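You operate a simulated robot arm through the tools that you are given. There is no shell and no other tool.

Carry out the task below with a simulated robot arm. There is one attempt and no reset: what you move stays moved.

Task
Set clamp five for the grey tube, load it and clamp it.
Fine: tube against the angle stops and the end stop, fingers clear of the pads. Hands unhurt; nothing dropped, spilt, damaged or left on.

The check looks at the end state, three seconds after you hand in, the way a careful person would. Anything else that was tipped, shoved, dropped, spilled or broken makes it a failure.

Robot
A 7-joint arm with a three-finger gripper, fixed in place. Base frame: the origin is at the foot of the arm, x ahead of it, y to its left, z up; the work surface is at about z = 80. Units: cm, rad, N and s.
Its first joint turns from -2.897 to 2.897 rad. Payload 2.69 kg.
The TCP is the grasp point between the finger pads, 3 cm short of the fingertips. In the tool frame z runs along the fingers and y along their closing line. The gripper opens to 12.8 cm. The gripper's body begins 11.7 cm behind the TCP.
Orientation is told as [roll, pitch, yaw] about the base's x, y, z axes, in that order, counted from this pose: with the fingers straight down and closing along the base's y, the tool's x points along the base's -x, its y along +y and its z along -z.

Tools
- The arm moves only by the tool move_arm. Its argument "targets" is a list of rows, each an object (a shift or turn left out is 0, a gripper value left out holds the last) with "travel": the shift along the tool's x, y, z in cm, a list of three; "rotation": the turn, a rotation vector about the tool's x, y, z in rad, a list of three; "fingers": the gripper command, from -1 (fully open) to 1 (shut), values between in proportion. In form: [{"travel": [dx, dy, dz], "rotation": [rx, ry, rz], "fingers": fingers}, ...]. A call has 1 to 20 rows; each row is the pose to reach, as a shift and turn from the pose commanded when the call began, along the tool's axes at that moment. Each row takes 0.2 s and may step no farther than 5 cm and 0.15 rad from the row before; otherwise, or with a gripper value out of range, the whole call is refused. A pose out of reach is approached as far as the arm can. The call stops where the force on the tool passes 90 N (or 10 N more than at its start, if that is more) or the arm is blocked; 0.2 s more then pass. Each finger halts on what it meets, pressing with about 30 N; the grip force reading is that of the motor and also rises with nothing between the fingers. The clock runs only during rows and for 0.2 s after the last one: add rows that repeat a pose to give the fingers time. The reply holds the time, the measured pose of the TCP, the force on the tool along the base axes, the opening and the grip force, in the units named above and with some noise, with the torque about the TCP (base axes, N m) and any sound that the robot's microphone picked up.
- Cameras (640 x 400 px; columns grow to the right, rows downward): "scene" is fixed at [4.98, 64.94, 141.31]; the picture's right is [-0.60, -0.80, 0.00], its down [0.34, -0.26, -0.90] and it looks along [0.72, -0.54, 0.43] (base axes); focal length 214 px, centre (320, 200). "wrist" rides on the gripper at [5.8, 5.4, -13.1] in the tool frame; the picture's right is [-0.68, 0.74, 0.00], its down [-0.62, -0.56, -0.55] and it looks along [-0.40, -0.37, 0.84] (tool axes); focal length 234 px, centre (320, 200).
- grab_frame(camera): a new picture of that camera. The clock stands still meanwhile.
- lift_body(by): slides the trunk up (or, below 0, down) by that many cm; the arm rides with it, the base frame stays. It gives what a move gives, with no picture.
- locate(camera, pixels): for up to 12 pixels [column, row] of the newest picture of that camera ("zoom" is the newest enlarged one), the place [x, y, z] in the base frame of the surface seen there, good to about 0.3 cm. The clock stands still meanwhile.
- inspect(camera, box): a new picture of the part [left, top, right, bottom] of that camera's present view, enlarged. The clock stands still meanwhile.
- finish_job(): hands the job in; it is judged then, once.

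Open the gripper and draw the arm clear of the work before you hand the job in, unless the task says otherwise.

The tools are called after "Request:" by a JSON object that holds its "api" and its "payload". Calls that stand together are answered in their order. move_arm: Moves the arm, as the interface text tells. Its arguments: {"type":"object","properties":{"targets":{"type":"array"}},"required":["targets"]} The other tools are called the same way: lift_body (by) slides the trunk up or down; grab_frame (camera) takes a picture; locate (camera, pixels) gives the place of the surface under pixels of a picture; inspect (camera, box) takes an enlarged picture of a part of a camera's view; finish_job () hands the job in.

At the start:

```text
time_s: 0.0
tcp_pos: [67.63, 42.7, 117.73]
orientation: [0.001, 0.0, 0.001]
contact_force: [0.0, -0.2, -0.3]
wrist_torque: [0.02, 0.01, -0.03]
opening: 12.82
grasp_force: 0.0
trunk travel left (down, up): [-15.0, 20.0]
```

scene: 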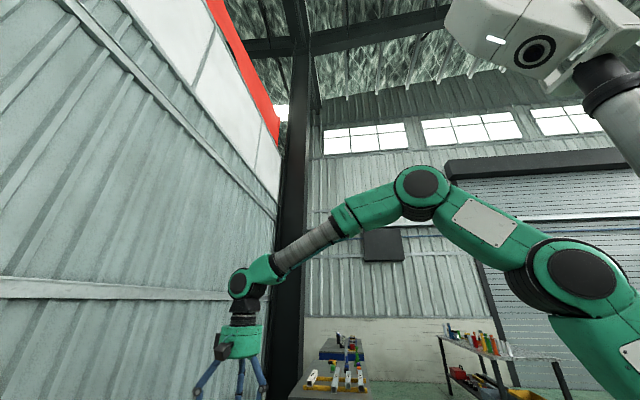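
wrist: 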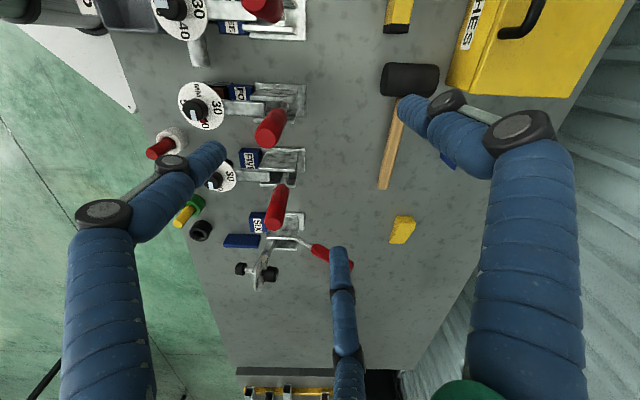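

I start by looking closely at the scene: the wrist view shows a row of toggle clamps with dials (around columns 150-310), tubes nearby, a mallet and a yellow box. I take enlarged views of the wrist camera.

Request:
{"api": "inspect", "payload": {"camera": "wrist", "box": [130, 60, 350, 200]}}

Request:
{"api": "inspect", "payload": {"camera": "wrist", "box": [130, 130, 350, 300]}}

Request:
{"api": "inspect", "payload": {"camera": "scene", "box": [280, 310, 560, 400]}}

```text
2.86 times, centred on (240, 130) of wrist
```

zoom: 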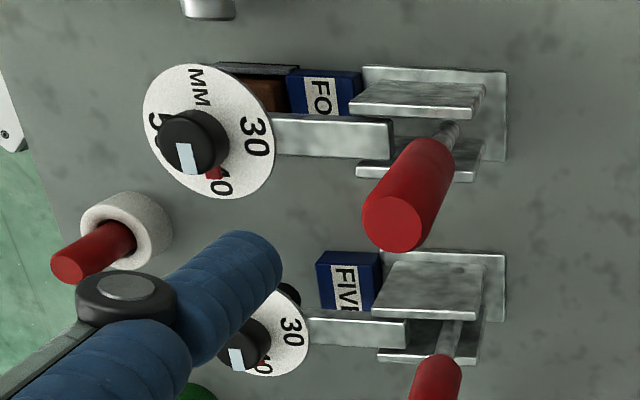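

```text
2.35 times, centred on (240, 215) of wrist
```

zoom: 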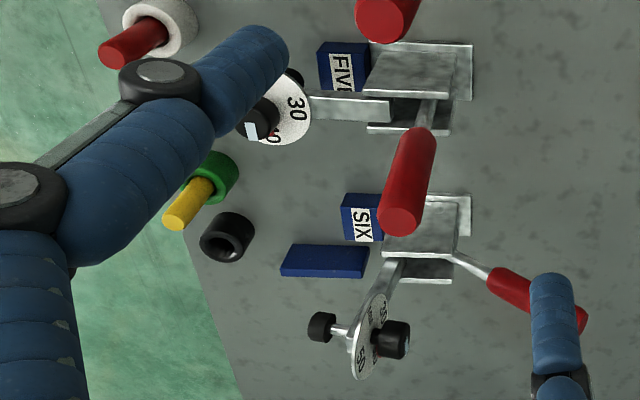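

```text
2.29 times, centred on (420, 355) of scene
```

zoom: 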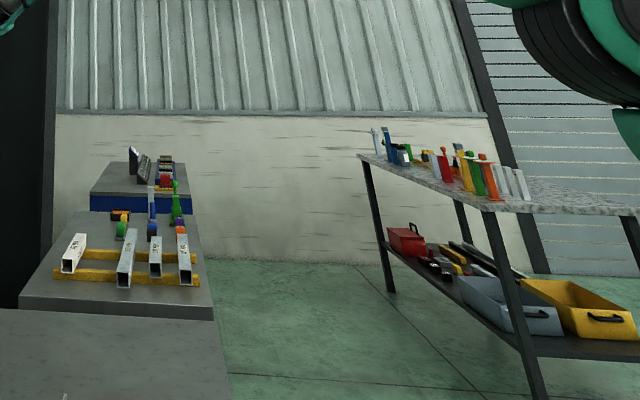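

The scene camera shows a far stand with square tubes at around (305-360, 375), and the wrist camera shows clamps. I zoom further into the stand and the rest of the wrist view.

Request:
{"api": "inspect", "payload": {"camera": "scene", "box": [285, 330, 380, 400]}}

Request:
{"api": "inspect", "payload": {"camera": "wrist", "box": [0, 0, 330, 180]}}

Request:
{"api": "inspect", "payload": {"camera": "wrist", "box": [180, 200, 500, 400]}}

Request:
{"api": "locate", "payload": {"camera": "wrist", "pixels": [[250, 158], [200, 230], [190, 215], [160, 150], [290, 390], [255, 220], [275, 200], [400, 230], [395, 150], [410, 80], [240, 240], [500, 50]]}}

```text
5.71 times, centred on (332, 365) of scene
```

zoom: 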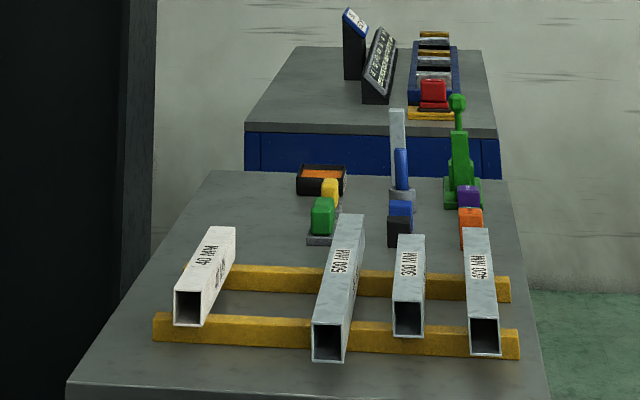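

```text
1.94 times, centred on (165, 90) of wrist
```

zoom: 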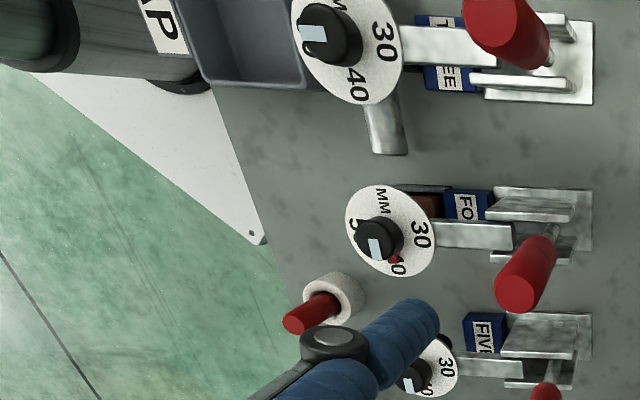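

```text
2.00 times, centred on (340, 300) of wrist
```

zoom: 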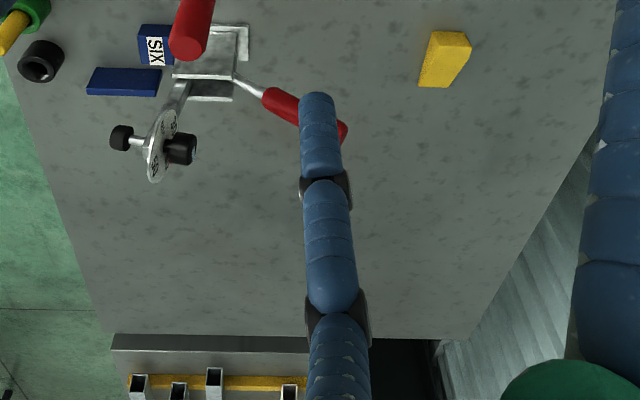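

```text
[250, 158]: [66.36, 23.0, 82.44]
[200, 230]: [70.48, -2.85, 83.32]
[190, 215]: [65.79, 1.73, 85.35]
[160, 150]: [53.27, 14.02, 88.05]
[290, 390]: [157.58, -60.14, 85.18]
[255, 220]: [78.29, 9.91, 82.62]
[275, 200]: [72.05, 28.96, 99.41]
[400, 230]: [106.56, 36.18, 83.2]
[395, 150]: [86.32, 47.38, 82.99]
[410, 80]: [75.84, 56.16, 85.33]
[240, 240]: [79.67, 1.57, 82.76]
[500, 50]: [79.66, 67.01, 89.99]
```

The clamps stand around x 65–80, y 0–30, z 80–100; the labelled tubes at (157,-60) are far out of reach, so I need a better overview. I raise the trunk for a wider view, safely above everything.

Request:
{"api": "lift_body", "payload": {"by": 15}}

```text
time_s: 1.8
tcp_pos: [67.48, 42.7, 132.82]
orientation: [0.001, 0.0, -0.001]
contact_force: [-0.5, -0.3, -0.7]
wrist_torque: [-0.01, 0.02, 0.03]
opening: 12.79
grasp_force: 0.0
trunk travel left (down, up): [-30.0, 5.0]
```

The gripper is now at z≈133. I move it back toward the base and sideways to look at the near part of the bench.

Request:
{"api": "grab_frame", "payload": {"camera": "wrist"}}

Request:
{"api": "move_arm", "payload": {"targets": [{"travel": [4, 0, 0]}, {"travel": [8, 0, 0]}, {"travel": [12, 0, 0]}, {"travel": [16, 0, 0]}, {"travel": [20, 0, 0]}, {"travel": [24, 0, 0]}]}}

Request:
{"api": "grab_frame", "payload": {"camera": "wrist"}}

```text
taken
```

wrist: 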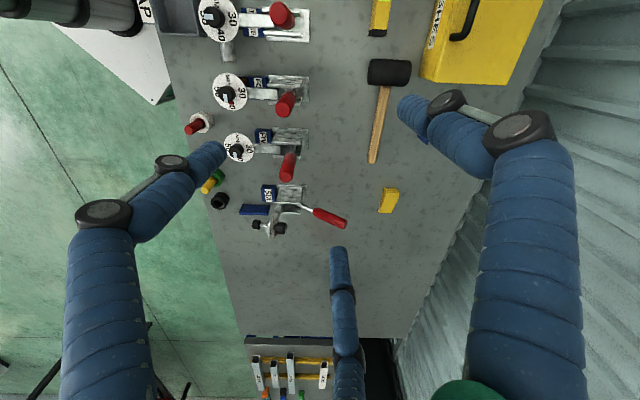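

```text
time_s: 3.1
tcp_pos: [43.32, 42.77, 132.67]
orientation: [0.0, 0.0, 0.001]
contact_force: [0.3, -1.2, 0.7]
wrist_torque: [0.05, -0.02, -0.04]
opening: 12.82
grasp_force: 0.2
trunk travel left (down, up): [-30.0, 5.0]
```

```text
taken
```

wrist: 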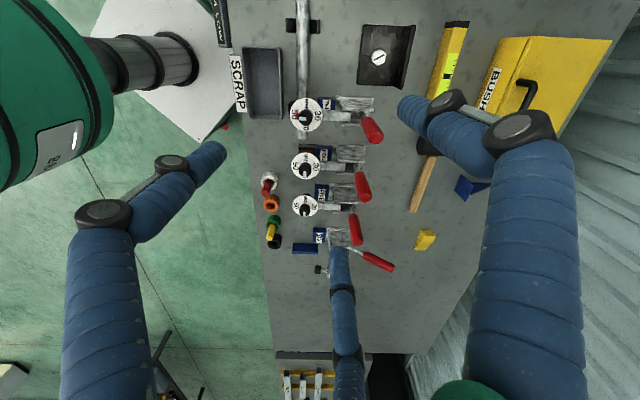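

This wider view shows a SCRAP tray (265,85), a silver tube near (303,50), a black plate (385,55), a "BUSHES" box (540,80), and clamps at (300-370, 110-240). I enlarge these parts.

Request:
{"api": "inspect", "payload": {"camera": "wrist", "box": [210, 0, 430, 140]}}

Request:
{"api": "inspect", "payload": {"camera": "wrist", "box": [240, 130, 420, 290]}}

Request:
{"api": "inspect", "payload": {"camera": "wrist", "box": [340, 0, 640, 260]}}

Request:
{"api": "locate", "payload": {"camera": "wrist", "pixels": [[303, 10], [302, 60], [304, 130], [265, 85], [385, 57], [270, 180], [272, 203], [275, 225], [275, 241], [305, 208], [306, 165], [307, 115]]}}

```text
2.86 times, centred on (320, 70) of wrist
```

zoom: 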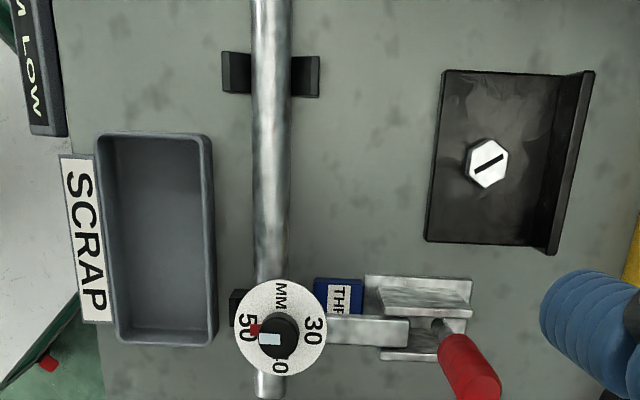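

```text
2.50 times, centred on (330, 210) of wrist
```

zoom: 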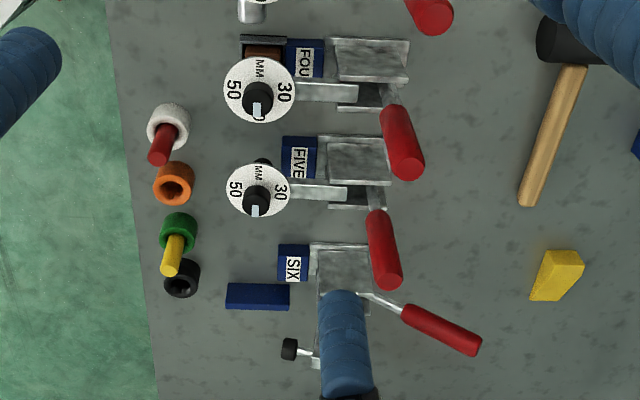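

```text
1.54 times, centred on (490, 130) of wrist
```

zoom: 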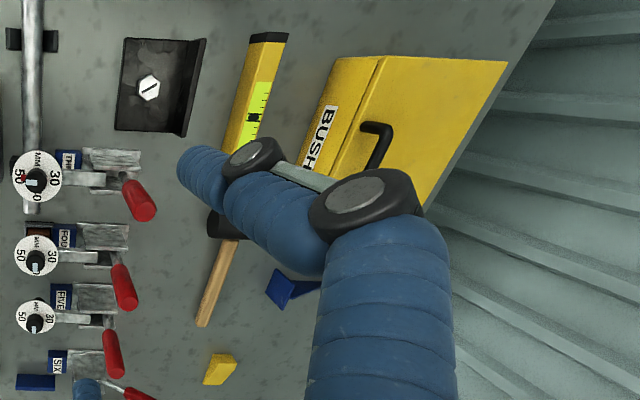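

```text
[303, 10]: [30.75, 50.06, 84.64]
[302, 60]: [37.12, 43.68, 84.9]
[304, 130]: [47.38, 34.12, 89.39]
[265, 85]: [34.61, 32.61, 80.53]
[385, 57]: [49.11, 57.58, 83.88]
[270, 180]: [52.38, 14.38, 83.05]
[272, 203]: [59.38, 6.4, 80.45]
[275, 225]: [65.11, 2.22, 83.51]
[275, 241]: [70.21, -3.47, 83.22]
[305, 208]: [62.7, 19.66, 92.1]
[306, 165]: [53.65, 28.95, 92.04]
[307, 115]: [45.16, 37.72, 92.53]
```

I now see clamps THREE (with a silver tube under it), FOUR, FIVE and SIX, plus coloured bushes and scrap tray; clamps one/two and any other tubes should be farther along +y. I turn the wrist 90° to look that way.

Request:
{"api": "move_arm", "payload": {"targets": [{"travel": [1.5, 0, 0], "rotation": [0, 0, -0.14]}, {"travel": [3, 0, 0], "rotation": [0, 0, -0.28]}, {"travel": [4.5, 0, 0], "rotation": [0, 0, -0.42]}, {"travel": [6, 0, 0], "rotation": [0, 0, -0.56]}, {"travel": [7.5, 0, 0], "rotation": [0, 0, -0.7]}, {"travel": [9, 0, 0], "rotation": [0, 0, -0.84]}, {"travel": [10.5, 0, 0], "rotation": [0, 0, -0.98]}, {"travel": [12, 0, 0], "rotation": [0, 0, -1.12]}, {"travel": [13.5, 0, 0], "rotation": [0, 0, -1.26]}, {"travel": [15, 0, 0], "rotation": [0, 0, -1.4]}, {"travel": [16.5, 0, 0], "rotation": [0, 0, -1.54]}]}}

Request:
{"api": "grab_frame", "payload": {"camera": "wrist"}}

```text
time_s: 5.5
tcp_pos: [26.85, 42.68, 132.87]
orientation: [0.001, 0.0, 1.544]
contact_force: [-0.5, 0.4, 0.8]
wrist_torque: [0.01, 0.01, -0.01]
opening: 12.81
grasp_force: 0.0
trunk travel left (down, up): [-30.0, 5.0]
```

```text
taken
```

wrist: 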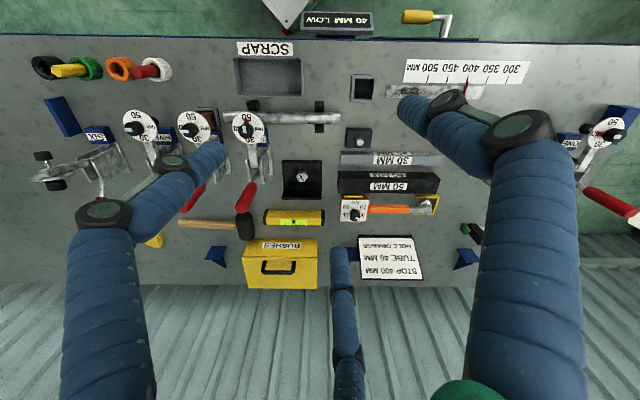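

A full overview: bench with clamps ONE…SIX, a stop scale 300–500 MM, a card ("STOP 400 MM / TUBE 40 MM / HOLE ORANGE") at (390,260), stacked pieces "30 MM", "50 MM" at (390,170). I enlarge all of these.

Request:
{"api": "inspect", "payload": {"camera": "wrist", "box": [320, 130, 480, 300]}}

Request:
{"api": "inspect", "payload": {"camera": "wrist", "box": [220, 0, 540, 140]}}

Request:
{"api": "inspect", "payload": {"camera": "wrist", "box": [20, 40, 340, 220]}}

Request:
{"api": "inspect", "payload": {"camera": "wrist", "box": [440, 60, 640, 280]}}

```text
2.35 times, centred on (400, 215) of wrist
```

zoom: 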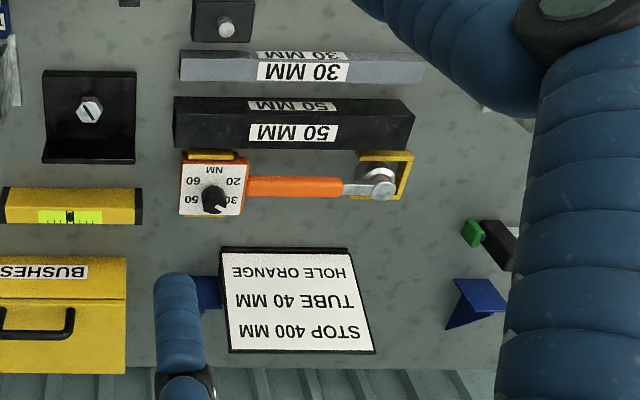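

```text
2.00 times, centred on (380, 70) of wrist
```

zoom: 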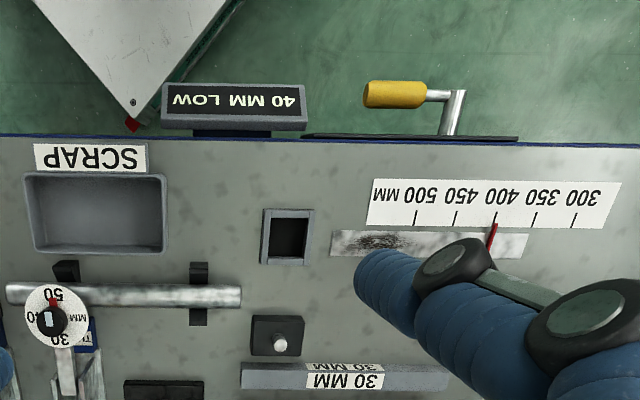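

```text
2.00 times, centred on (180, 130) of wrist
```

zoom: 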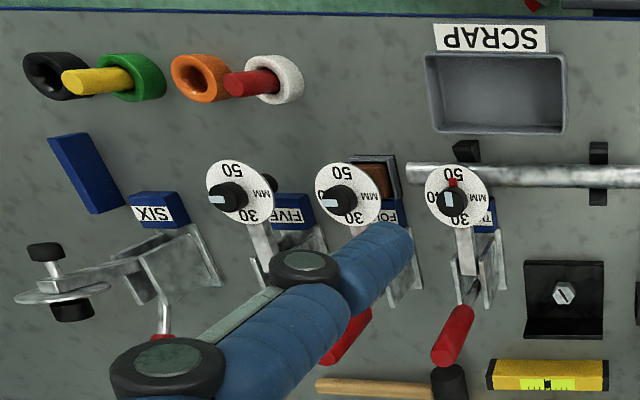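

```text
1.82 times, centred on (540, 170) of wrist
```

zoom: 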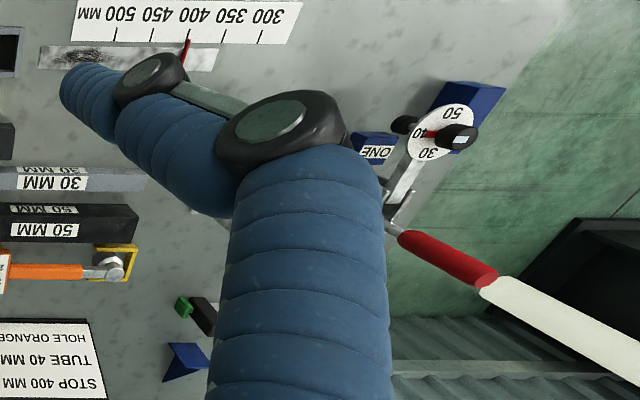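

Grey square tube is labelled 30 MM (390,158), black is 50 MM; clamp dials read MM. I locate the important things.

Request:
{"api": "locate", "payload": {"camera": "wrist", "pixels": [[342, 158], [390, 158], [422, 158], [60, 115], [465, 258], [215, 255], [605, 120], [470, 232], [300, 180], [355, 210], [98, 135], [160, 133]]}}

Request:
{"api": "move_arm", "payload": {"targets": [{"travel": [0, -4, 0]}, {"travel": [0, -8, 0]}, {"travel": [0, -12, 0]}, {"travel": [0, -16, 0]}, {"travel": [0, -20, 0]}]}}

Request:
{"api": "grab_frame", "payload": {"camera": "wrist"}}

```text
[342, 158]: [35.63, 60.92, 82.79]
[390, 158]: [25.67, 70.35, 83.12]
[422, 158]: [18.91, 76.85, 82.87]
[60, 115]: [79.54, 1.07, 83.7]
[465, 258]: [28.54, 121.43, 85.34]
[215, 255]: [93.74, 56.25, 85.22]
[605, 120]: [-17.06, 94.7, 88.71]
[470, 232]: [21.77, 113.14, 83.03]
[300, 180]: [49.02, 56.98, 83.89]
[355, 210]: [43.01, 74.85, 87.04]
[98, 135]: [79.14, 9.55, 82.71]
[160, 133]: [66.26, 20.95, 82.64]
```

```text
time_s: 6.8
tcp_pos: [47.16, 42.22, 132.98]
orientation: [-0.001, 0.001, 1.541]
contact_force: [-0.5, 0.8, -1.1]
wrist_torque: [-0.03, -0.01, 0.01]
opening: 12.83
grasp_force: 0.0
trunk travel left (down, up): [-30.0, 5.0]
```

```text
taken
```

wrist: 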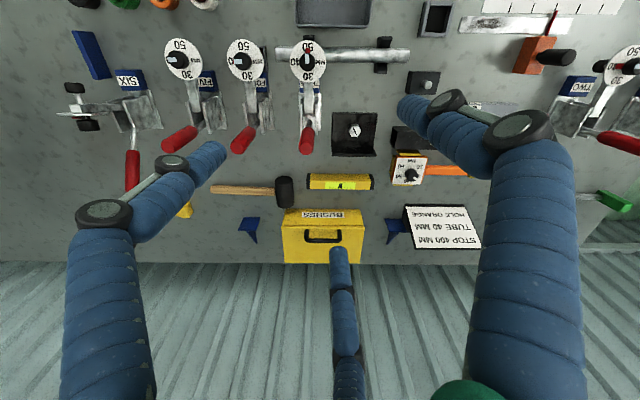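

The bench's long axis runs along about (0.72,-0.70); clamp FIVE is at (183,58) in this picture. I move the camera in front of clamp five for a clear closer view.

Request:
{"api": "move_arm", "payload": {"targets": [{"travel": [4, -0.5, 0]}, {"travel": [8, -1, 0]}, {"travel": [12, -1.5, 0]}, {"travel": [16, -2, 0]}, {"travel": [20, -2.5, 0]}, {"travel": [24, -3, 1]}, {"travel": [27, -3.5, 4]}, {"travel": [29, -4, 7]}, {"travel": [31, -5, 10]}]}}

Request:
{"api": "grab_frame", "payload": {"camera": "wrist"}}

```text
time_s: 8.8
tcp_pos: [50.88, 11.1, 122.84]
orientation: [-0.002, 0.0, 1.541]
contact_force: [0.1, -0.1, 0.5]
wrist_torque: [0.01, -0.01, -0.01]
opening: 12.77
grasp_force: 0.0
trunk travel left (down, up): [-30.0, 5.0]
```

```text
taken
```

wrist: 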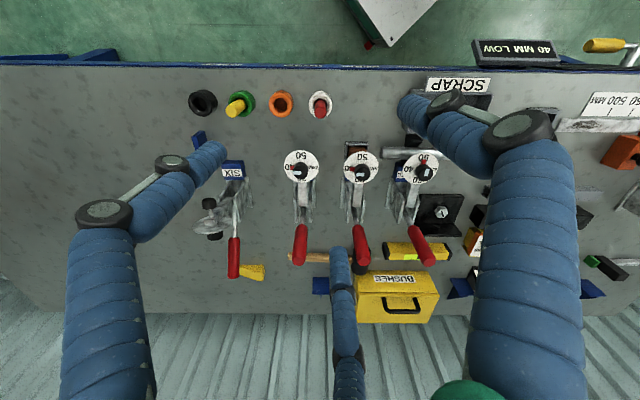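

Clamps FIVE (301,175), FOUR (361,175), THREE (420,175) and SIX (225,190) are visible now. I enlarge them.

Request:
{"api": "inspect", "payload": {"camera": "wrist", "box": [180, 80, 340, 180]}}

Request:
{"api": "inspect", "payload": {"camera": "wrist", "box": [250, 130, 410, 280]}}

Request:
{"api": "inspect", "payload": {"camera": "wrist", "box": [350, 100, 510, 270]}}

Request:
{"api": "inspect", "payload": {"camera": "wrist", "box": [420, 30, 640, 190]}}

```text
4.00 times, centred on (260, 130) of wrist
```

zoom: 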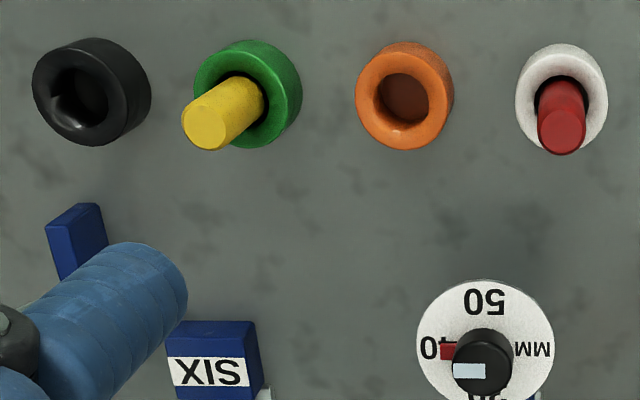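

```text
2.67 times, centred on (330, 205) of wrist
```

zoom: 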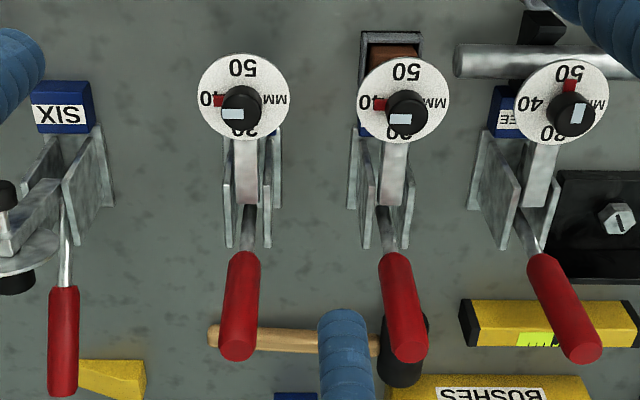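

```text
2.35 times, centred on (430, 185) of wrist
```

zoom: 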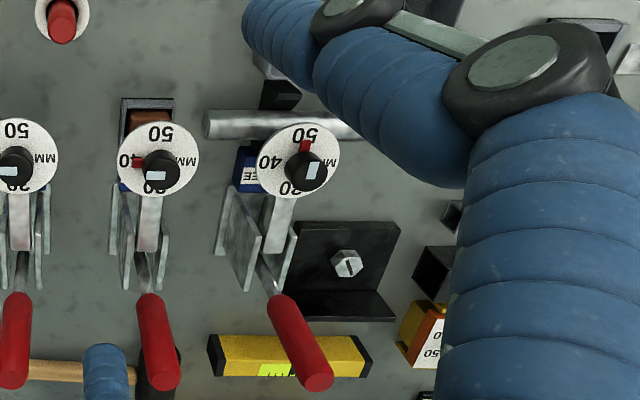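

```text
2.50 times, centred on (530, 110) of wrist
```

zoom: 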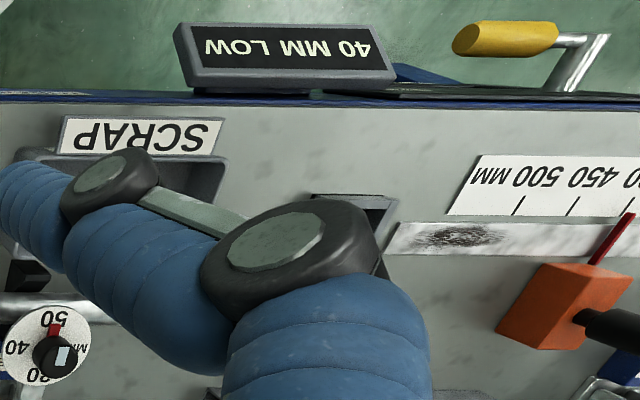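

The knobs' marks and red pointers on dials four/five stand at 40, dial three at 50. I lower the gripper in front of clamp five (free space there) to see the stops beneath it.

Request:
{"api": "move_arm", "payload": {"targets": [{"travel": [0, 0, 4]}, {"travel": [0, 0, 8]}, {"travel": [0, 0, 12]}, {"travel": [0, 0, 16]}, {"travel": [0, 0, 19]}]}}

Request:
{"api": "grab_frame", "payload": {"camera": "wrist"}}

Request:
{"api": "inspect", "payload": {"camera": "wrist", "box": [210, 80, 410, 260]}}

```text
time_s: 9.9
tcp_pos: [50.92, 11.14, 103.9]
orientation: [0.0, 0.0, 1.541]
contact_force: [0.8, 0.3, 1.4]
wrist_torque: [0.02, 0.03, 0.0]
opening: 12.81
grasp_force: 0.1
trunk travel left (down, up): [-30.0, 5.0]
```

```text
taken
```

wrist: 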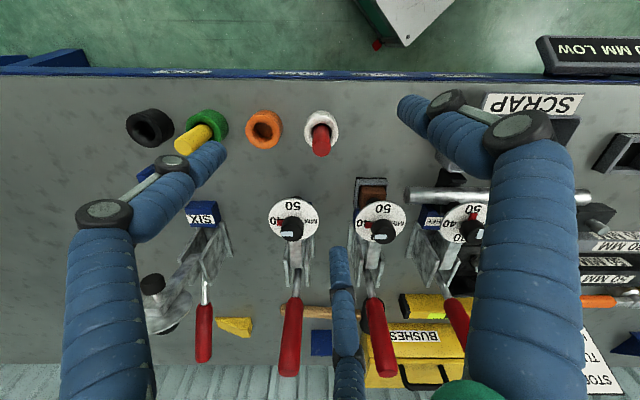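

```text
2.22 times, centred on (310, 170) of wrist
```

zoom: 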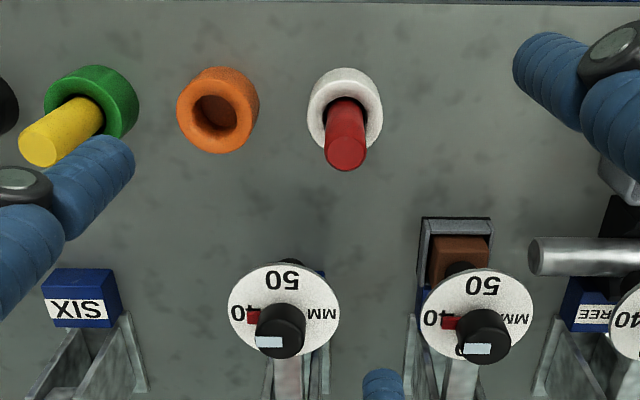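

I need a flatter look under the pad of clamp five, so I back off slightly, lower a bit and tilt the tool so that the camera looks more horizontally.

Request:
{"api": "move_arm", "payload": {"targets": [{"travel": [2.2, 2.0, 2]}, {"travel": [4.4, 4.1, 4]}, {"travel": [5.5, 5.1, 7]}, {"travel": [5.5, 5.1, 7], "rotation": [0.095, -0.102, 0]}, {"travel": [5.5, 5.1, 7], "rotation": [0.19, -0.204, 0]}, {"travel": [5.5, 5.1, 7], "rotation": [0.285, -0.306, 0]}, {"travel": [5.5, 5.1, 7], "rotation": [0.38, -0.408, 0]}, {"travel": [5.5, 5.1, 7], "rotation": [0.45, -0.483, 0]}]}}

Request:
{"api": "grab_frame", "payload": {"camera": "wrist"}}

```text
time_s: 11.8
tcp_pos: [47.1, 5.78, 102.49]
orientation: [-0.447, -0.459, 1.641]
contact_force: [-0.4, 0.2, -0.5]
wrist_torque: [0.0, -0.11, -0.03]
opening: 12.79
grasp_force: 0.0
out of reach, approached as far as the arm can: row 7, 8
trunk travel left (down, up): [-30.0, 5.0]
```

```text
taken
```

wrist: 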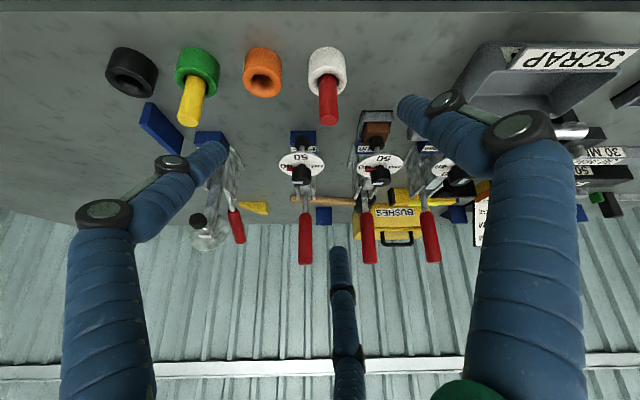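

Now the view is flatter: clamp FIVE at (300,160), pad seen above the dial in the inverted picture. I enlarge it.

Request:
{"api": "inspect", "payload": {"camera": "wrist", "box": [255, 100, 345, 200]}}

Request:
{"api": "inspect", "payload": {"camera": "wrist", "box": [100, 80, 320, 270]}}

Request:
{"api": "inspect", "payload": {"camera": "wrist", "box": [330, 90, 460, 220]}}

```text
4.00 times, centred on (300, 150) of wrist
```

zoom: 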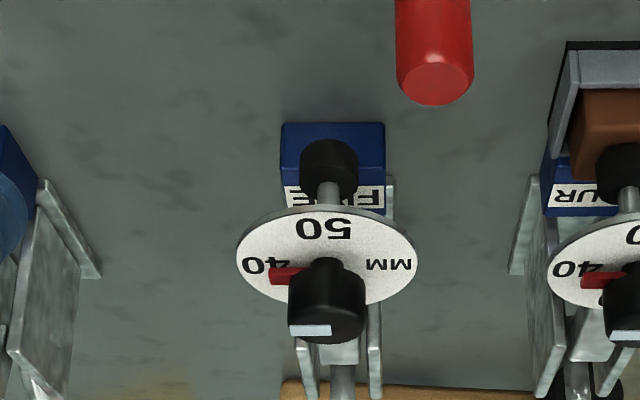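

```text
2.11 times, centred on (210, 175) of wrist
```

zoom: 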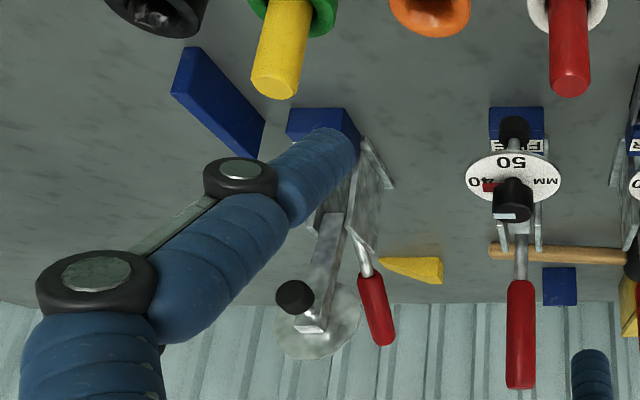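

```text
3.08 times, centred on (395, 155) of wrist
```

zoom: 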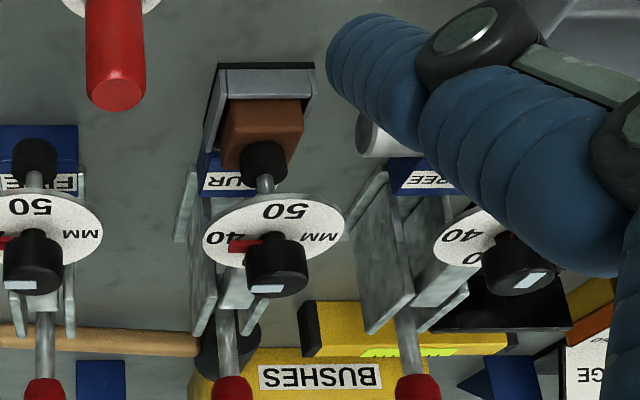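

Clamp FIVE has a black pad above the blue FIVE block; dial pointer red at 40 with the knob. I need to understand the stops, so I level the tool, rise and look at the other clamps (ONE/TWO) and the tube rack too.

Request:
{"api": "move_arm", "payload": {"targets": [{"travel": [-1.7, -1.55, -3], "rotation": [0, 0, 0]}, {"travel": [-3.4, -3.1, -6], "rotation": [-0.09, 0.097, 0]}, {"travel": [-5, -4.7, -9], "rotation": [-0.18, 0.194, 0]}, {"travel": [-6.7, -6.25, -12], "rotation": [-0.27, 0.29, 0]}, {"travel": [-8.4, -7.8, -15], "rotation": [-0.36, 0.387, 0]}, {"travel": [-10.1, -9.4, -18], "rotation": [-0.45, 0.483, 0]}, {"travel": [-11.8, -10.9, -21], "rotation": [-0.45, 0.483, 0]}, {"travel": [-13.4, -12.5, -24], "rotation": [-0.45, 0.483, 0]}]}}

```text
time_s: 13.6
tcp_pos: [46.95, 5.63, 132.86]
orientation: [0.0, 0.0, 1.542]
contact_force: [-0.5, -0.6, -0.1]
wrist_torque: [0.02, -0.07, 0.0]
opening: 12.81
grasp_force: 0.0
trunk travel left (down, up): [-30.0, 5.0]
```

Level again at z≈133. I travel over to (20,48) with a further turn so clamps ONE and TWO and the rack come to the centre of the picture.

Request:
{"api": "move_arm", "payload": {"targets": [{"travel": [-3.8, 2.6, 0]}, {"travel": [-7.6, 5.1, 0]}, {"travel": [-11.3, 7.7, 0]}, {"travel": [-15.1, 10.3, 0]}, {"travel": [-18.9, 12.9, 0]}, {"travel": [-22.7, 15.4, 0], "rotation": [0, 0, -0.1]}, {"travel": [-26.5, 18, 0], "rotation": [0, 0, -0.2]}, {"travel": [-30.3, 20.6, 0], "rotation": [0, 0, -0.3]}, {"travel": [-34, 23.2, 0], "rotation": [0, 0, -0.4]}, {"travel": [-37.8, 25.7, 0], "rotation": [0, 0, -0.5]}, {"travel": [-41.6, 28.3, 0], "rotation": [0, 0, -0.6]}]}}

Request:
{"api": "grab_frame", "payload": {"camera": "wrist"}}

```text
time_s: 15.9
tcp_pos: [20.12, 48.09, 132.68]
orientation: [0.0, 0.0, 2.14]
contact_force: [-1.1, -0.4, 0.3]
wrist_torque: [-0.02, 0.02, -0.02]
opening: 12.78
grasp_force: 0.0
trunk travel left (down, up): [-30.0, 5.0]
```

```text
taken
```

wrist: 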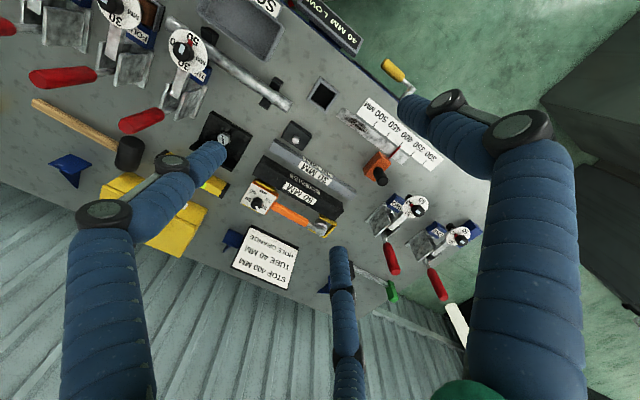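

Clamps TWO (400,210) and ONE (450,235), the orange stop (378,165), and tubes (310,170)/(300,190) are now visible. I enlarge them.

Request:
{"api": "inspect", "payload": {"camera": "wrist", "box": [340, 90, 490, 240]}}

Request:
{"api": "inspect", "payload": {"camera": "wrist", "box": [190, 100, 390, 250]}}

Request:
{"api": "inspect", "payload": {"camera": "wrist", "box": [340, 180, 500, 320]}}

Request:
{"api": "inspect", "payload": {"camera": "wrist", "box": [210, 210, 410, 310]}}

```text
2.67 times, centred on (415, 165) of wrist
```

zoom: 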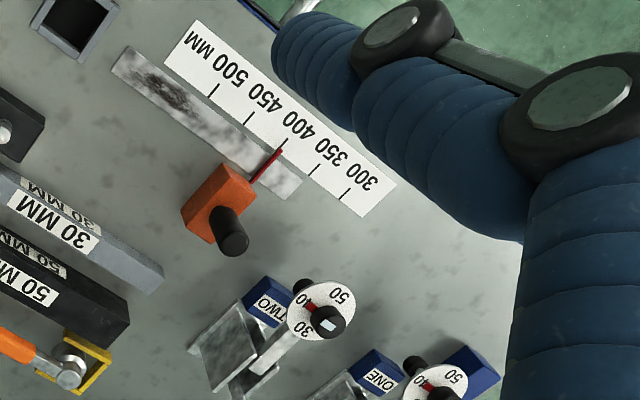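

```text
2.67 times, centred on (290, 175) of wrist
```

zoom: 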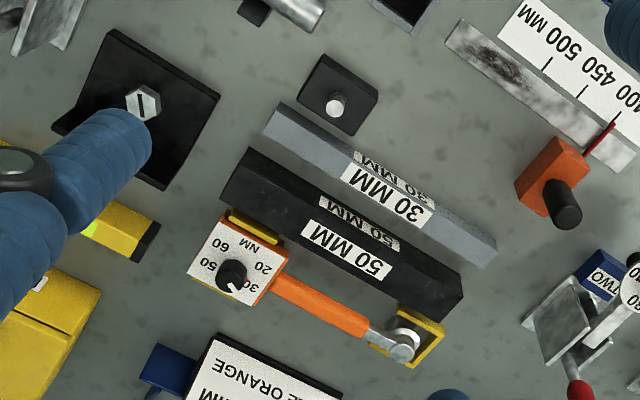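

```text
2.86 times, centred on (420, 250) of wrist
```

zoom: 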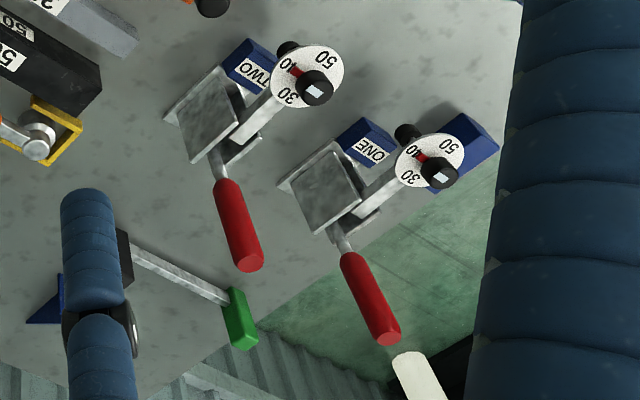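

```text
3.20 times, centred on (310, 260) of wrist
```

zoom: 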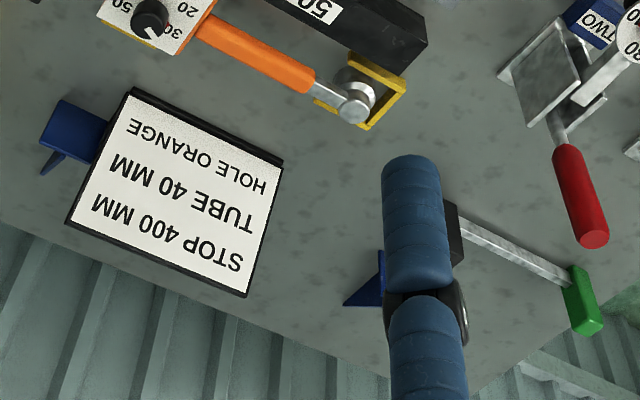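

The picture suggests that tubes lie along the clamp row against the blue FIVE/SIX blocks with the long blue block near SIX as end stop. I measure the tube ends, scale and blocks.

Request:
{"api": "locate", "payload": {"camera": "wrist", "pixels": [[272, 140], [353, 195], [275, 149], [351, 205], [262, 160], [340, 210], [424, 163], [376, 124], [378, 168], [476, 229], [396, 206], [439, 232]]}}

```text
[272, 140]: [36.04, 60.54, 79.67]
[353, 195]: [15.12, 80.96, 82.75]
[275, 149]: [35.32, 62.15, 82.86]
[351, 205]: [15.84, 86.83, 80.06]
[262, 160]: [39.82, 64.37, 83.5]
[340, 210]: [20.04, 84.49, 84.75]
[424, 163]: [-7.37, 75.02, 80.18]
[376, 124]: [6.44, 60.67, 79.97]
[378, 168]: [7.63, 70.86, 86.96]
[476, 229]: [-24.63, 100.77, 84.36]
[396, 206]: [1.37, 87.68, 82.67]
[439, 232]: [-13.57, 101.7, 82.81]
```

The grey 30 MM tube is about 30 cm long (u = 17…47, v≈68 in bench axes), and from the blue end block (79.5,1.1) it would span clamps SIX and FIVE. I now fly to a viewpoint looking along the row at FIVE and SIX.

Request:
{"api": "move_arm", "payload": {"targets": [{"travel": [2.55, -1.38, 0], "rotation": [0, 0, 0.14]}, {"travel": [5.1, -2.76, 0], "rotation": [0, 0, 0.28]}, {"travel": [7.65, -4.14, 0], "rotation": [0, 0, 0.42]}, {"travel": [10.2, -5.52, 0], "rotation": [0, 0, 0.56]}, {"travel": [12.75, -6.9, 0], "rotation": [0, 0, 0.7]}, {"travel": [15.3, -8.28, 0], "rotation": [0, 0, 0.84]}, {"travel": [17.85, -9.66, 0], "rotation": [0, 0, 0.98]}, {"travel": [20.4, -11.04, 0], "rotation": [0, 0, 1.12]}, {"travel": [22.95, -12.42, 0], "rotation": [0, 0, 1.26]}, {"travel": [25.5, -13.8, 2], "rotation": [0, 0, 1.4]}, {"travel": [28.05, -15.18, 4], "rotation": [0, 0, 1.54]}, {"travel": [30.6, -16.56, 6], "rotation": [0, 0, 1.68]}, {"travel": [33.15, -17.94, 9], "rotation": [0, 0, 1.82]}, {"travel": [35.7, -19.32, 12], "rotation": [0, 0, 1.96]}, {"travel": [38.2, -20.7, 14], "rotation": [0, 0, 2.1]}]}}

Request:
{"api": "grab_frame", "payload": {"camera": "wrist"}}

```text
time_s: 19.1
tcp_pos: [58.22, 26.75, 118.85]
orientation: [0.0, 0.0, 0.041]
contact_force: [-0.4, -0.5, 0.6]
wrist_torque: [0.01, 0.02, 0.03]
opening: 12.8
grasp_force: 0.0
trunk travel left (down, up): [-30.0, 5.0]
```

```text
taken
```

wrist: 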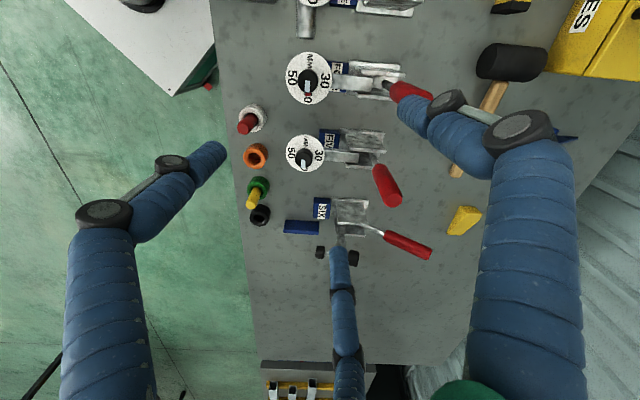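

This shows FIVE at (305,152) and open SIX at (335,215) with the end block at (302,228). I enlarge both.

Request:
{"api": "inspect", "payload": {"camera": "wrist", "box": [270, 110, 450, 270]}}

Request:
{"api": "inspect", "payload": {"camera": "wrist", "box": [270, 120, 350, 200]}}

Request:
{"api": "locate", "payload": {"camera": "wrist", "pixels": [[285, 224], [319, 230], [287, 233], [317, 222], [315, 206], [330, 206], [321, 140], [336, 140], [387, 185], [430, 247], [380, 232], [303, 155]]}}

```text
2.50 times, centred on (360, 190) of wrist
```

zoom: 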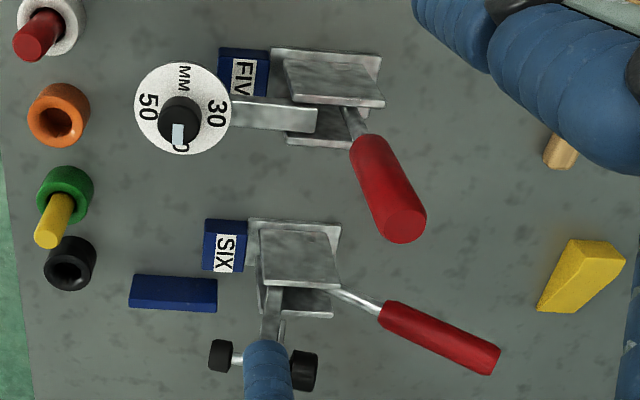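

```text
5.00 times, centred on (310, 160) of wrist
```

zoom: 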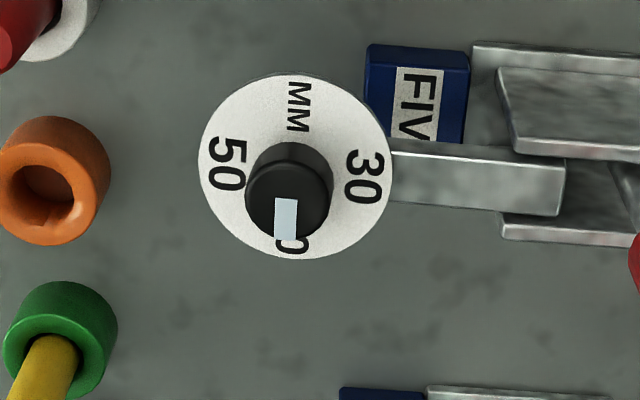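

```text
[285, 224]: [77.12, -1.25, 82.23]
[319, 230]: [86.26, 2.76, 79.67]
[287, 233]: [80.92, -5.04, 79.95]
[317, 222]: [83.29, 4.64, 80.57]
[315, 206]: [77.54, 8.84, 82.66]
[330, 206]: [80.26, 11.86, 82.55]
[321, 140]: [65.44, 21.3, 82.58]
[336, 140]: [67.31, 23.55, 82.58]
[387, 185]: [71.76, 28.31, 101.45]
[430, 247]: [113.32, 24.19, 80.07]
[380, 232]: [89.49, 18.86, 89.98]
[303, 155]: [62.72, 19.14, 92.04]
```

The blue end block's near face is at u≈-55 and blocks FIVE/SIX have front faces at v≈60; dial FIVE's knob mark points to 40. I measure the knob and dial precisely.

Request:
{"api": "locate", "payload": {"camera": "zoom", "pixels": [[285, 215], [262, 190], [315, 190], [290, 150], [205, 160], [388, 175], [296, 85], [320, 250], [430, 180], [540, 185], [290, 175], [275, 225]]}}

```text
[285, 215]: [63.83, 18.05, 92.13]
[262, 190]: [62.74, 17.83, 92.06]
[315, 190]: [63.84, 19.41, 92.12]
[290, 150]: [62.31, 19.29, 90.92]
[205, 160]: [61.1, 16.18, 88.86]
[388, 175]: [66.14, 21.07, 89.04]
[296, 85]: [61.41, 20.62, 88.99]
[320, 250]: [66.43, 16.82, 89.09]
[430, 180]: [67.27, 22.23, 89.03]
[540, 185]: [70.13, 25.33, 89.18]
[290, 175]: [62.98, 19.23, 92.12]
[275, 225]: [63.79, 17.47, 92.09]
```

Dial FIVE centre ≈ (63.75,18.65), disc at z=89, knob 89–92.1. I move above the knob with fingers partly closed and stop at z≈100 to check the alignment.

Request:
{"api": "move_arm", "payload": {"targets": [{"travel": [-1.7, -2.8, 0], "fingers": 0.15}, {"travel": [-3.4, -5.6, 0], "fingers": 0.15}, {"travel": [-5.14, -8.32, 0], "fingers": 0.15}, {"travel": [-5.14, -8.32, 4], "fingers": 0.15}, {"travel": [-5.14, -8.32, 8], "fingers": 0.15}, {"travel": [-5.14, -8.32, 12], "fingers": 0.15}, {"travel": [-5.14, -8.32, 16], "fingers": 0.15}, {"travel": [-5.14, -8.32, 19], "fingers": 0.15}]}}

Request:
{"api": "grab_frame", "payload": {"camera": "wrist"}}

```text
time_s: 20.9
tcp_pos: [63.64, 18.85, 99.56]
orientation: [0.0, 0.0, 0.04]
contact_force: [0.0, 0.7, -0.2]
wrist_torque: [-0.04, 0.01, -0.01]
opening: 5.44
grasp_force: 0.0
trunk travel left (down, up): [-30.0, 5.0]
```

```text
taken
```

wrist: 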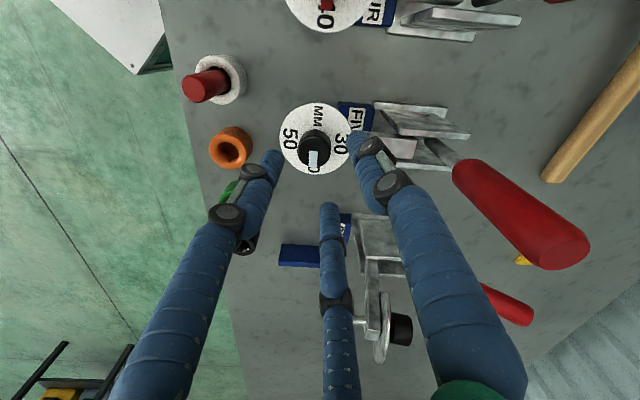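

The knob (313,155) sits centred between the fingers; fingertips are at z≈96.6. I lower until the tips are just above the disc, then close on the knob.

Request:
{"api": "move_arm", "payload": {"targets": [{"travel": [0, -0.15, 3]}, {"travel": [0, -0.15, 5]}, {"travel": [0, -0.15, 6.6]}, {"travel": [0, -0.15, 6.6]}]}}

Request:
{"api": "grab_frame", "payload": {"camera": "wrist"}}

```text
time_s: 21.9
tcp_pos: [63.78, 18.84, 93.26]
orientation: [0.0, 0.0, 0.04]
contact_force: [0.5, -0.1, -0.1]
wrist_torque: [-0.02, 0.0, 0.01]
opening: 5.44
grasp_force: 0.0
trunk travel left (down, up): [-30.0, 5.0]
```

```text
taken
```

wrist: 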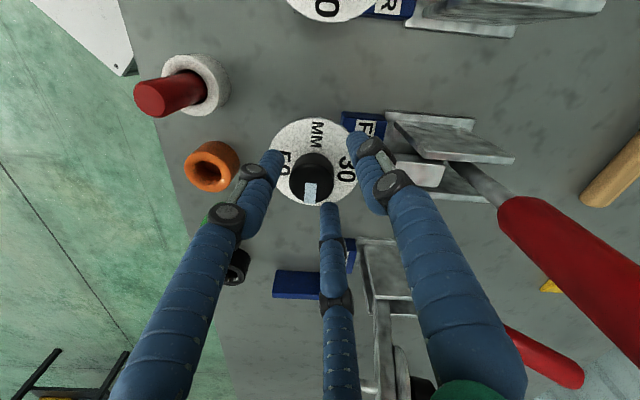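

The knob's top is near (311,182); I check its exact place relative to the gripper before closing.

Request:
{"api": "inspect", "payload": {"camera": "wrist", "box": [260, 110, 380, 220]}}

Request:
{"api": "locate", "payload": {"camera": "wrist", "pixels": [[292, 180], [331, 180], [311, 165], [311, 198], [311, 182], [280, 195], [280, 150], [345, 195], [330, 120]]}}

```text
3.64 times, centred on (320, 165) of wrist
```

zoom: 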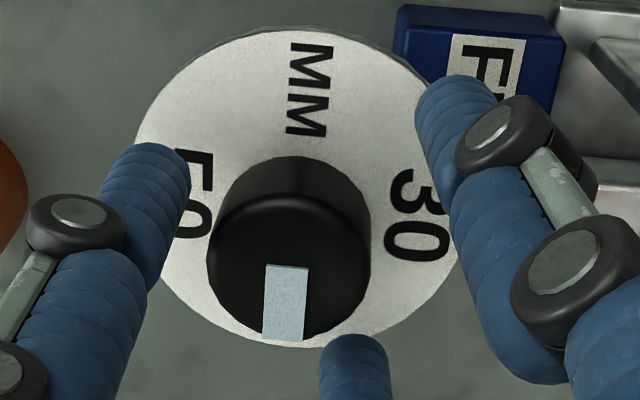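

```text
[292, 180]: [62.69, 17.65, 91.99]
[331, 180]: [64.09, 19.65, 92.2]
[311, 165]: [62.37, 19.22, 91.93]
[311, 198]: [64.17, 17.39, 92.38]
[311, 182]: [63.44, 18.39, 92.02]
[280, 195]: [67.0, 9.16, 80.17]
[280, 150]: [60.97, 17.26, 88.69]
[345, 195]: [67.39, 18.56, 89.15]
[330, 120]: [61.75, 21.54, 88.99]
```

Knob centre ≈ (63.37,18.45), diameter ≈ 2.5. I shift 0.35 cm to centre on it, lower 0.6 and close the fingers.

Request:
{"api": "move_arm", "payload": {"targets": [{"travel": [0.38, -0.36, 0]}, {"travel": [0.38, -0.36, 0.6]}, {"travel": [0.38, -0.36, 0.6], "fingers": 0.4}, {"travel": [0.38, -0.36, 0.6], "fingers": 1}, {"travel": [0.38, -0.36, 0.6], "fingers": 1}, {"travel": [0.38, -0.36, 0.6], "fingers": 1}]}}

Request:
{"api": "inspect", "payload": {"camera": "wrist", "box": [240, 100, 400, 240]}}

```text
time_s: 23.4
tcp_pos: [63.61, 18.29, 92.6]
orientation: [0.0, -0.001, 0.04]
contact_force: [7.7, -2.7, 0.9]
wrist_torque: [-0.01, -0.51, 0.0]
opening: 3.08
grasp_force: 44.9
trunk travel left (down, up): [-30.0, 5.0]
```

```text
2.86 times, centred on (320, 170) of wrist
```

zoom: 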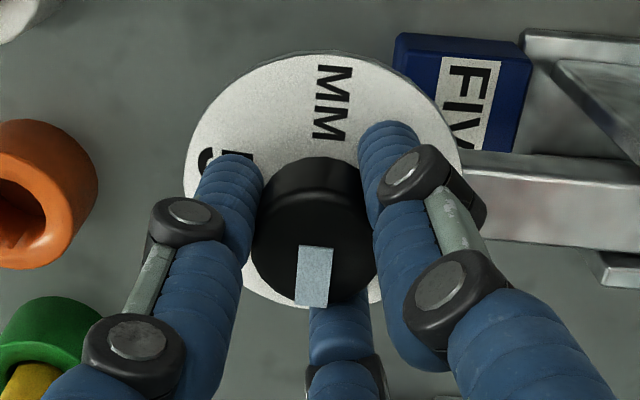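

The fingers stopped on the knob at 3.08 cm with grip force 45. I check where the knob centre lies relative to the TCP before turning.

Request:
{"api": "locate", "payload": {"camera": "zoom", "pixels": [[258, 240], [372, 240], [318, 195], [310, 302], [314, 248], [300, 170]]}}

```text
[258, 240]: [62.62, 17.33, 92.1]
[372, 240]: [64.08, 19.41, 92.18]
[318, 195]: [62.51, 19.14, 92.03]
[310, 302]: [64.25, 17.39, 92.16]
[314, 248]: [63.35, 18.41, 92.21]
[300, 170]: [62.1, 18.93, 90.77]
```

Knob centre (63.36,18.35) is nearly at the TCP. I start turning counter-clockwise a little and watch the forces.

Request:
{"api": "move_arm", "payload": {"targets": [{"travel": [0, 0, 0]}, {"travel": [0, 0, 0], "rotation": [0, 0, -0.1]}, {"travel": [0, 0, 0], "rotation": [0, 0, -0.2]}, {"travel": [0, 0, 0], "rotation": [0, 0, -0.2]}]}}

Request:
{"api": "inspect", "payload": {"camera": "wrist", "box": [240, 100, 400, 240]}}

```text
time_s: 24.4
tcp_pos: [63.45, 18.32, 92.64]
orientation: [0.001, -0.002, 0.243]
contact_force: [14.2, -6.8, 11.0]
wrist_torque: [0.46, -1.07, 0.0]
opening: 3.08
grasp_force: 45.6
trunk travel left (down, up): [-30.0, 5.0]
```

```text
2.86 times, centred on (320, 170) of wrist
```

zoom: 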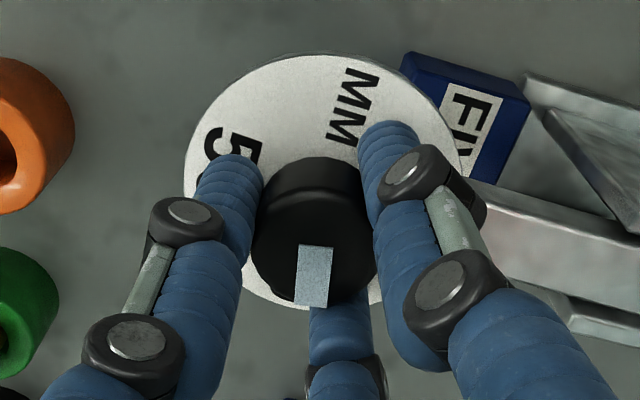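

The knob turns with the gripper (its strip stays fixed in view while the dial text rotates). Forces on the tool are (14,-7,11) N, so I ease the position slightly in the direction of the push and continue turning.

Request:
{"api": "move_arm", "payload": {"targets": [{"travel": [-0.12, -0.13, -0.1]}, {"travel": [-0.12, -0.13, -0.1]}]}}

```text
time_s: 24.9
tcp_pos: [63.56, 18.43, 92.71]
orientation: [0.002, 0.001, 0.24]
contact_force: [12.4, 6.8, 4.1]
wrist_torque: [0.57, -0.71, 0.0]
opening: 3.1
grasp_force: 45.3
trunk travel left (down, up): [-30.0, 5.0]
```

Moving in y overshot (now +6.8) while x remains at 12 N; I correct y half back and ease x further.

Request:
{"api": "move_arm", "payload": {"targets": [{"travel": [-0.18, 0.01, -0.05]}, {"travel": [-0.18, 0.01, -0.05]}]}}

```text
time_s: 25.6
tcp_pos: [63.59, 18.28, 92.64]
orientation: [0.0, 0.002, 0.24]
contact_force: [3.1, 9.2, 3.0]
wrist_torque: [0.64, -0.43, 0.01]
opening: 3.11
grasp_force: 45.4
trunk travel left (down, up): [-30.0, 5.0]
```

Forces are now small (3,9,3). I turn further by 0.45 rad.

Request:
{"api": "move_arm", "payload": {"targets": [{"travel": [0, 0, 0], "rotation": [0, 0, -0.12]}, {"travel": [0, 0, 0], "rotation": [0, 0, -0.24]}, {"travel": [0, 0, 0], "rotation": [0, 0, -0.36]}, {"travel": [0, 0, 0], "rotation": [0, 0, -0.45]}, {"travel": [0, 0, 0], "rotation": [0, 0, -0.45]}]}}

Request:
{"api": "inspect", "payload": {"camera": "wrist", "box": [240, 100, 400, 240]}}

```text
time_s: 26.8
tcp_pos: [63.7, 18.17, 92.61]
orientation: [0.0, 0.002, 0.691]
contact_force: [-6.5, 16.9, -0.8]
wrist_torque: [0.63, 0.13, 0.03]
opening: 3.05
grasp_force: 45.0
trunk travel left (down, up): [-30.0, 5.0]
```

```text
2.86 times, centred on (320, 170) of wrist
```

zoom: 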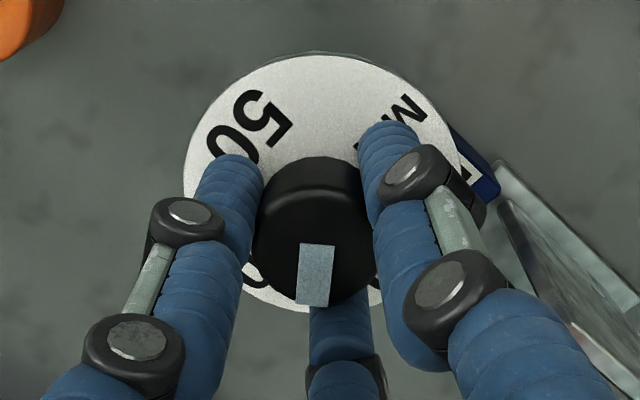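

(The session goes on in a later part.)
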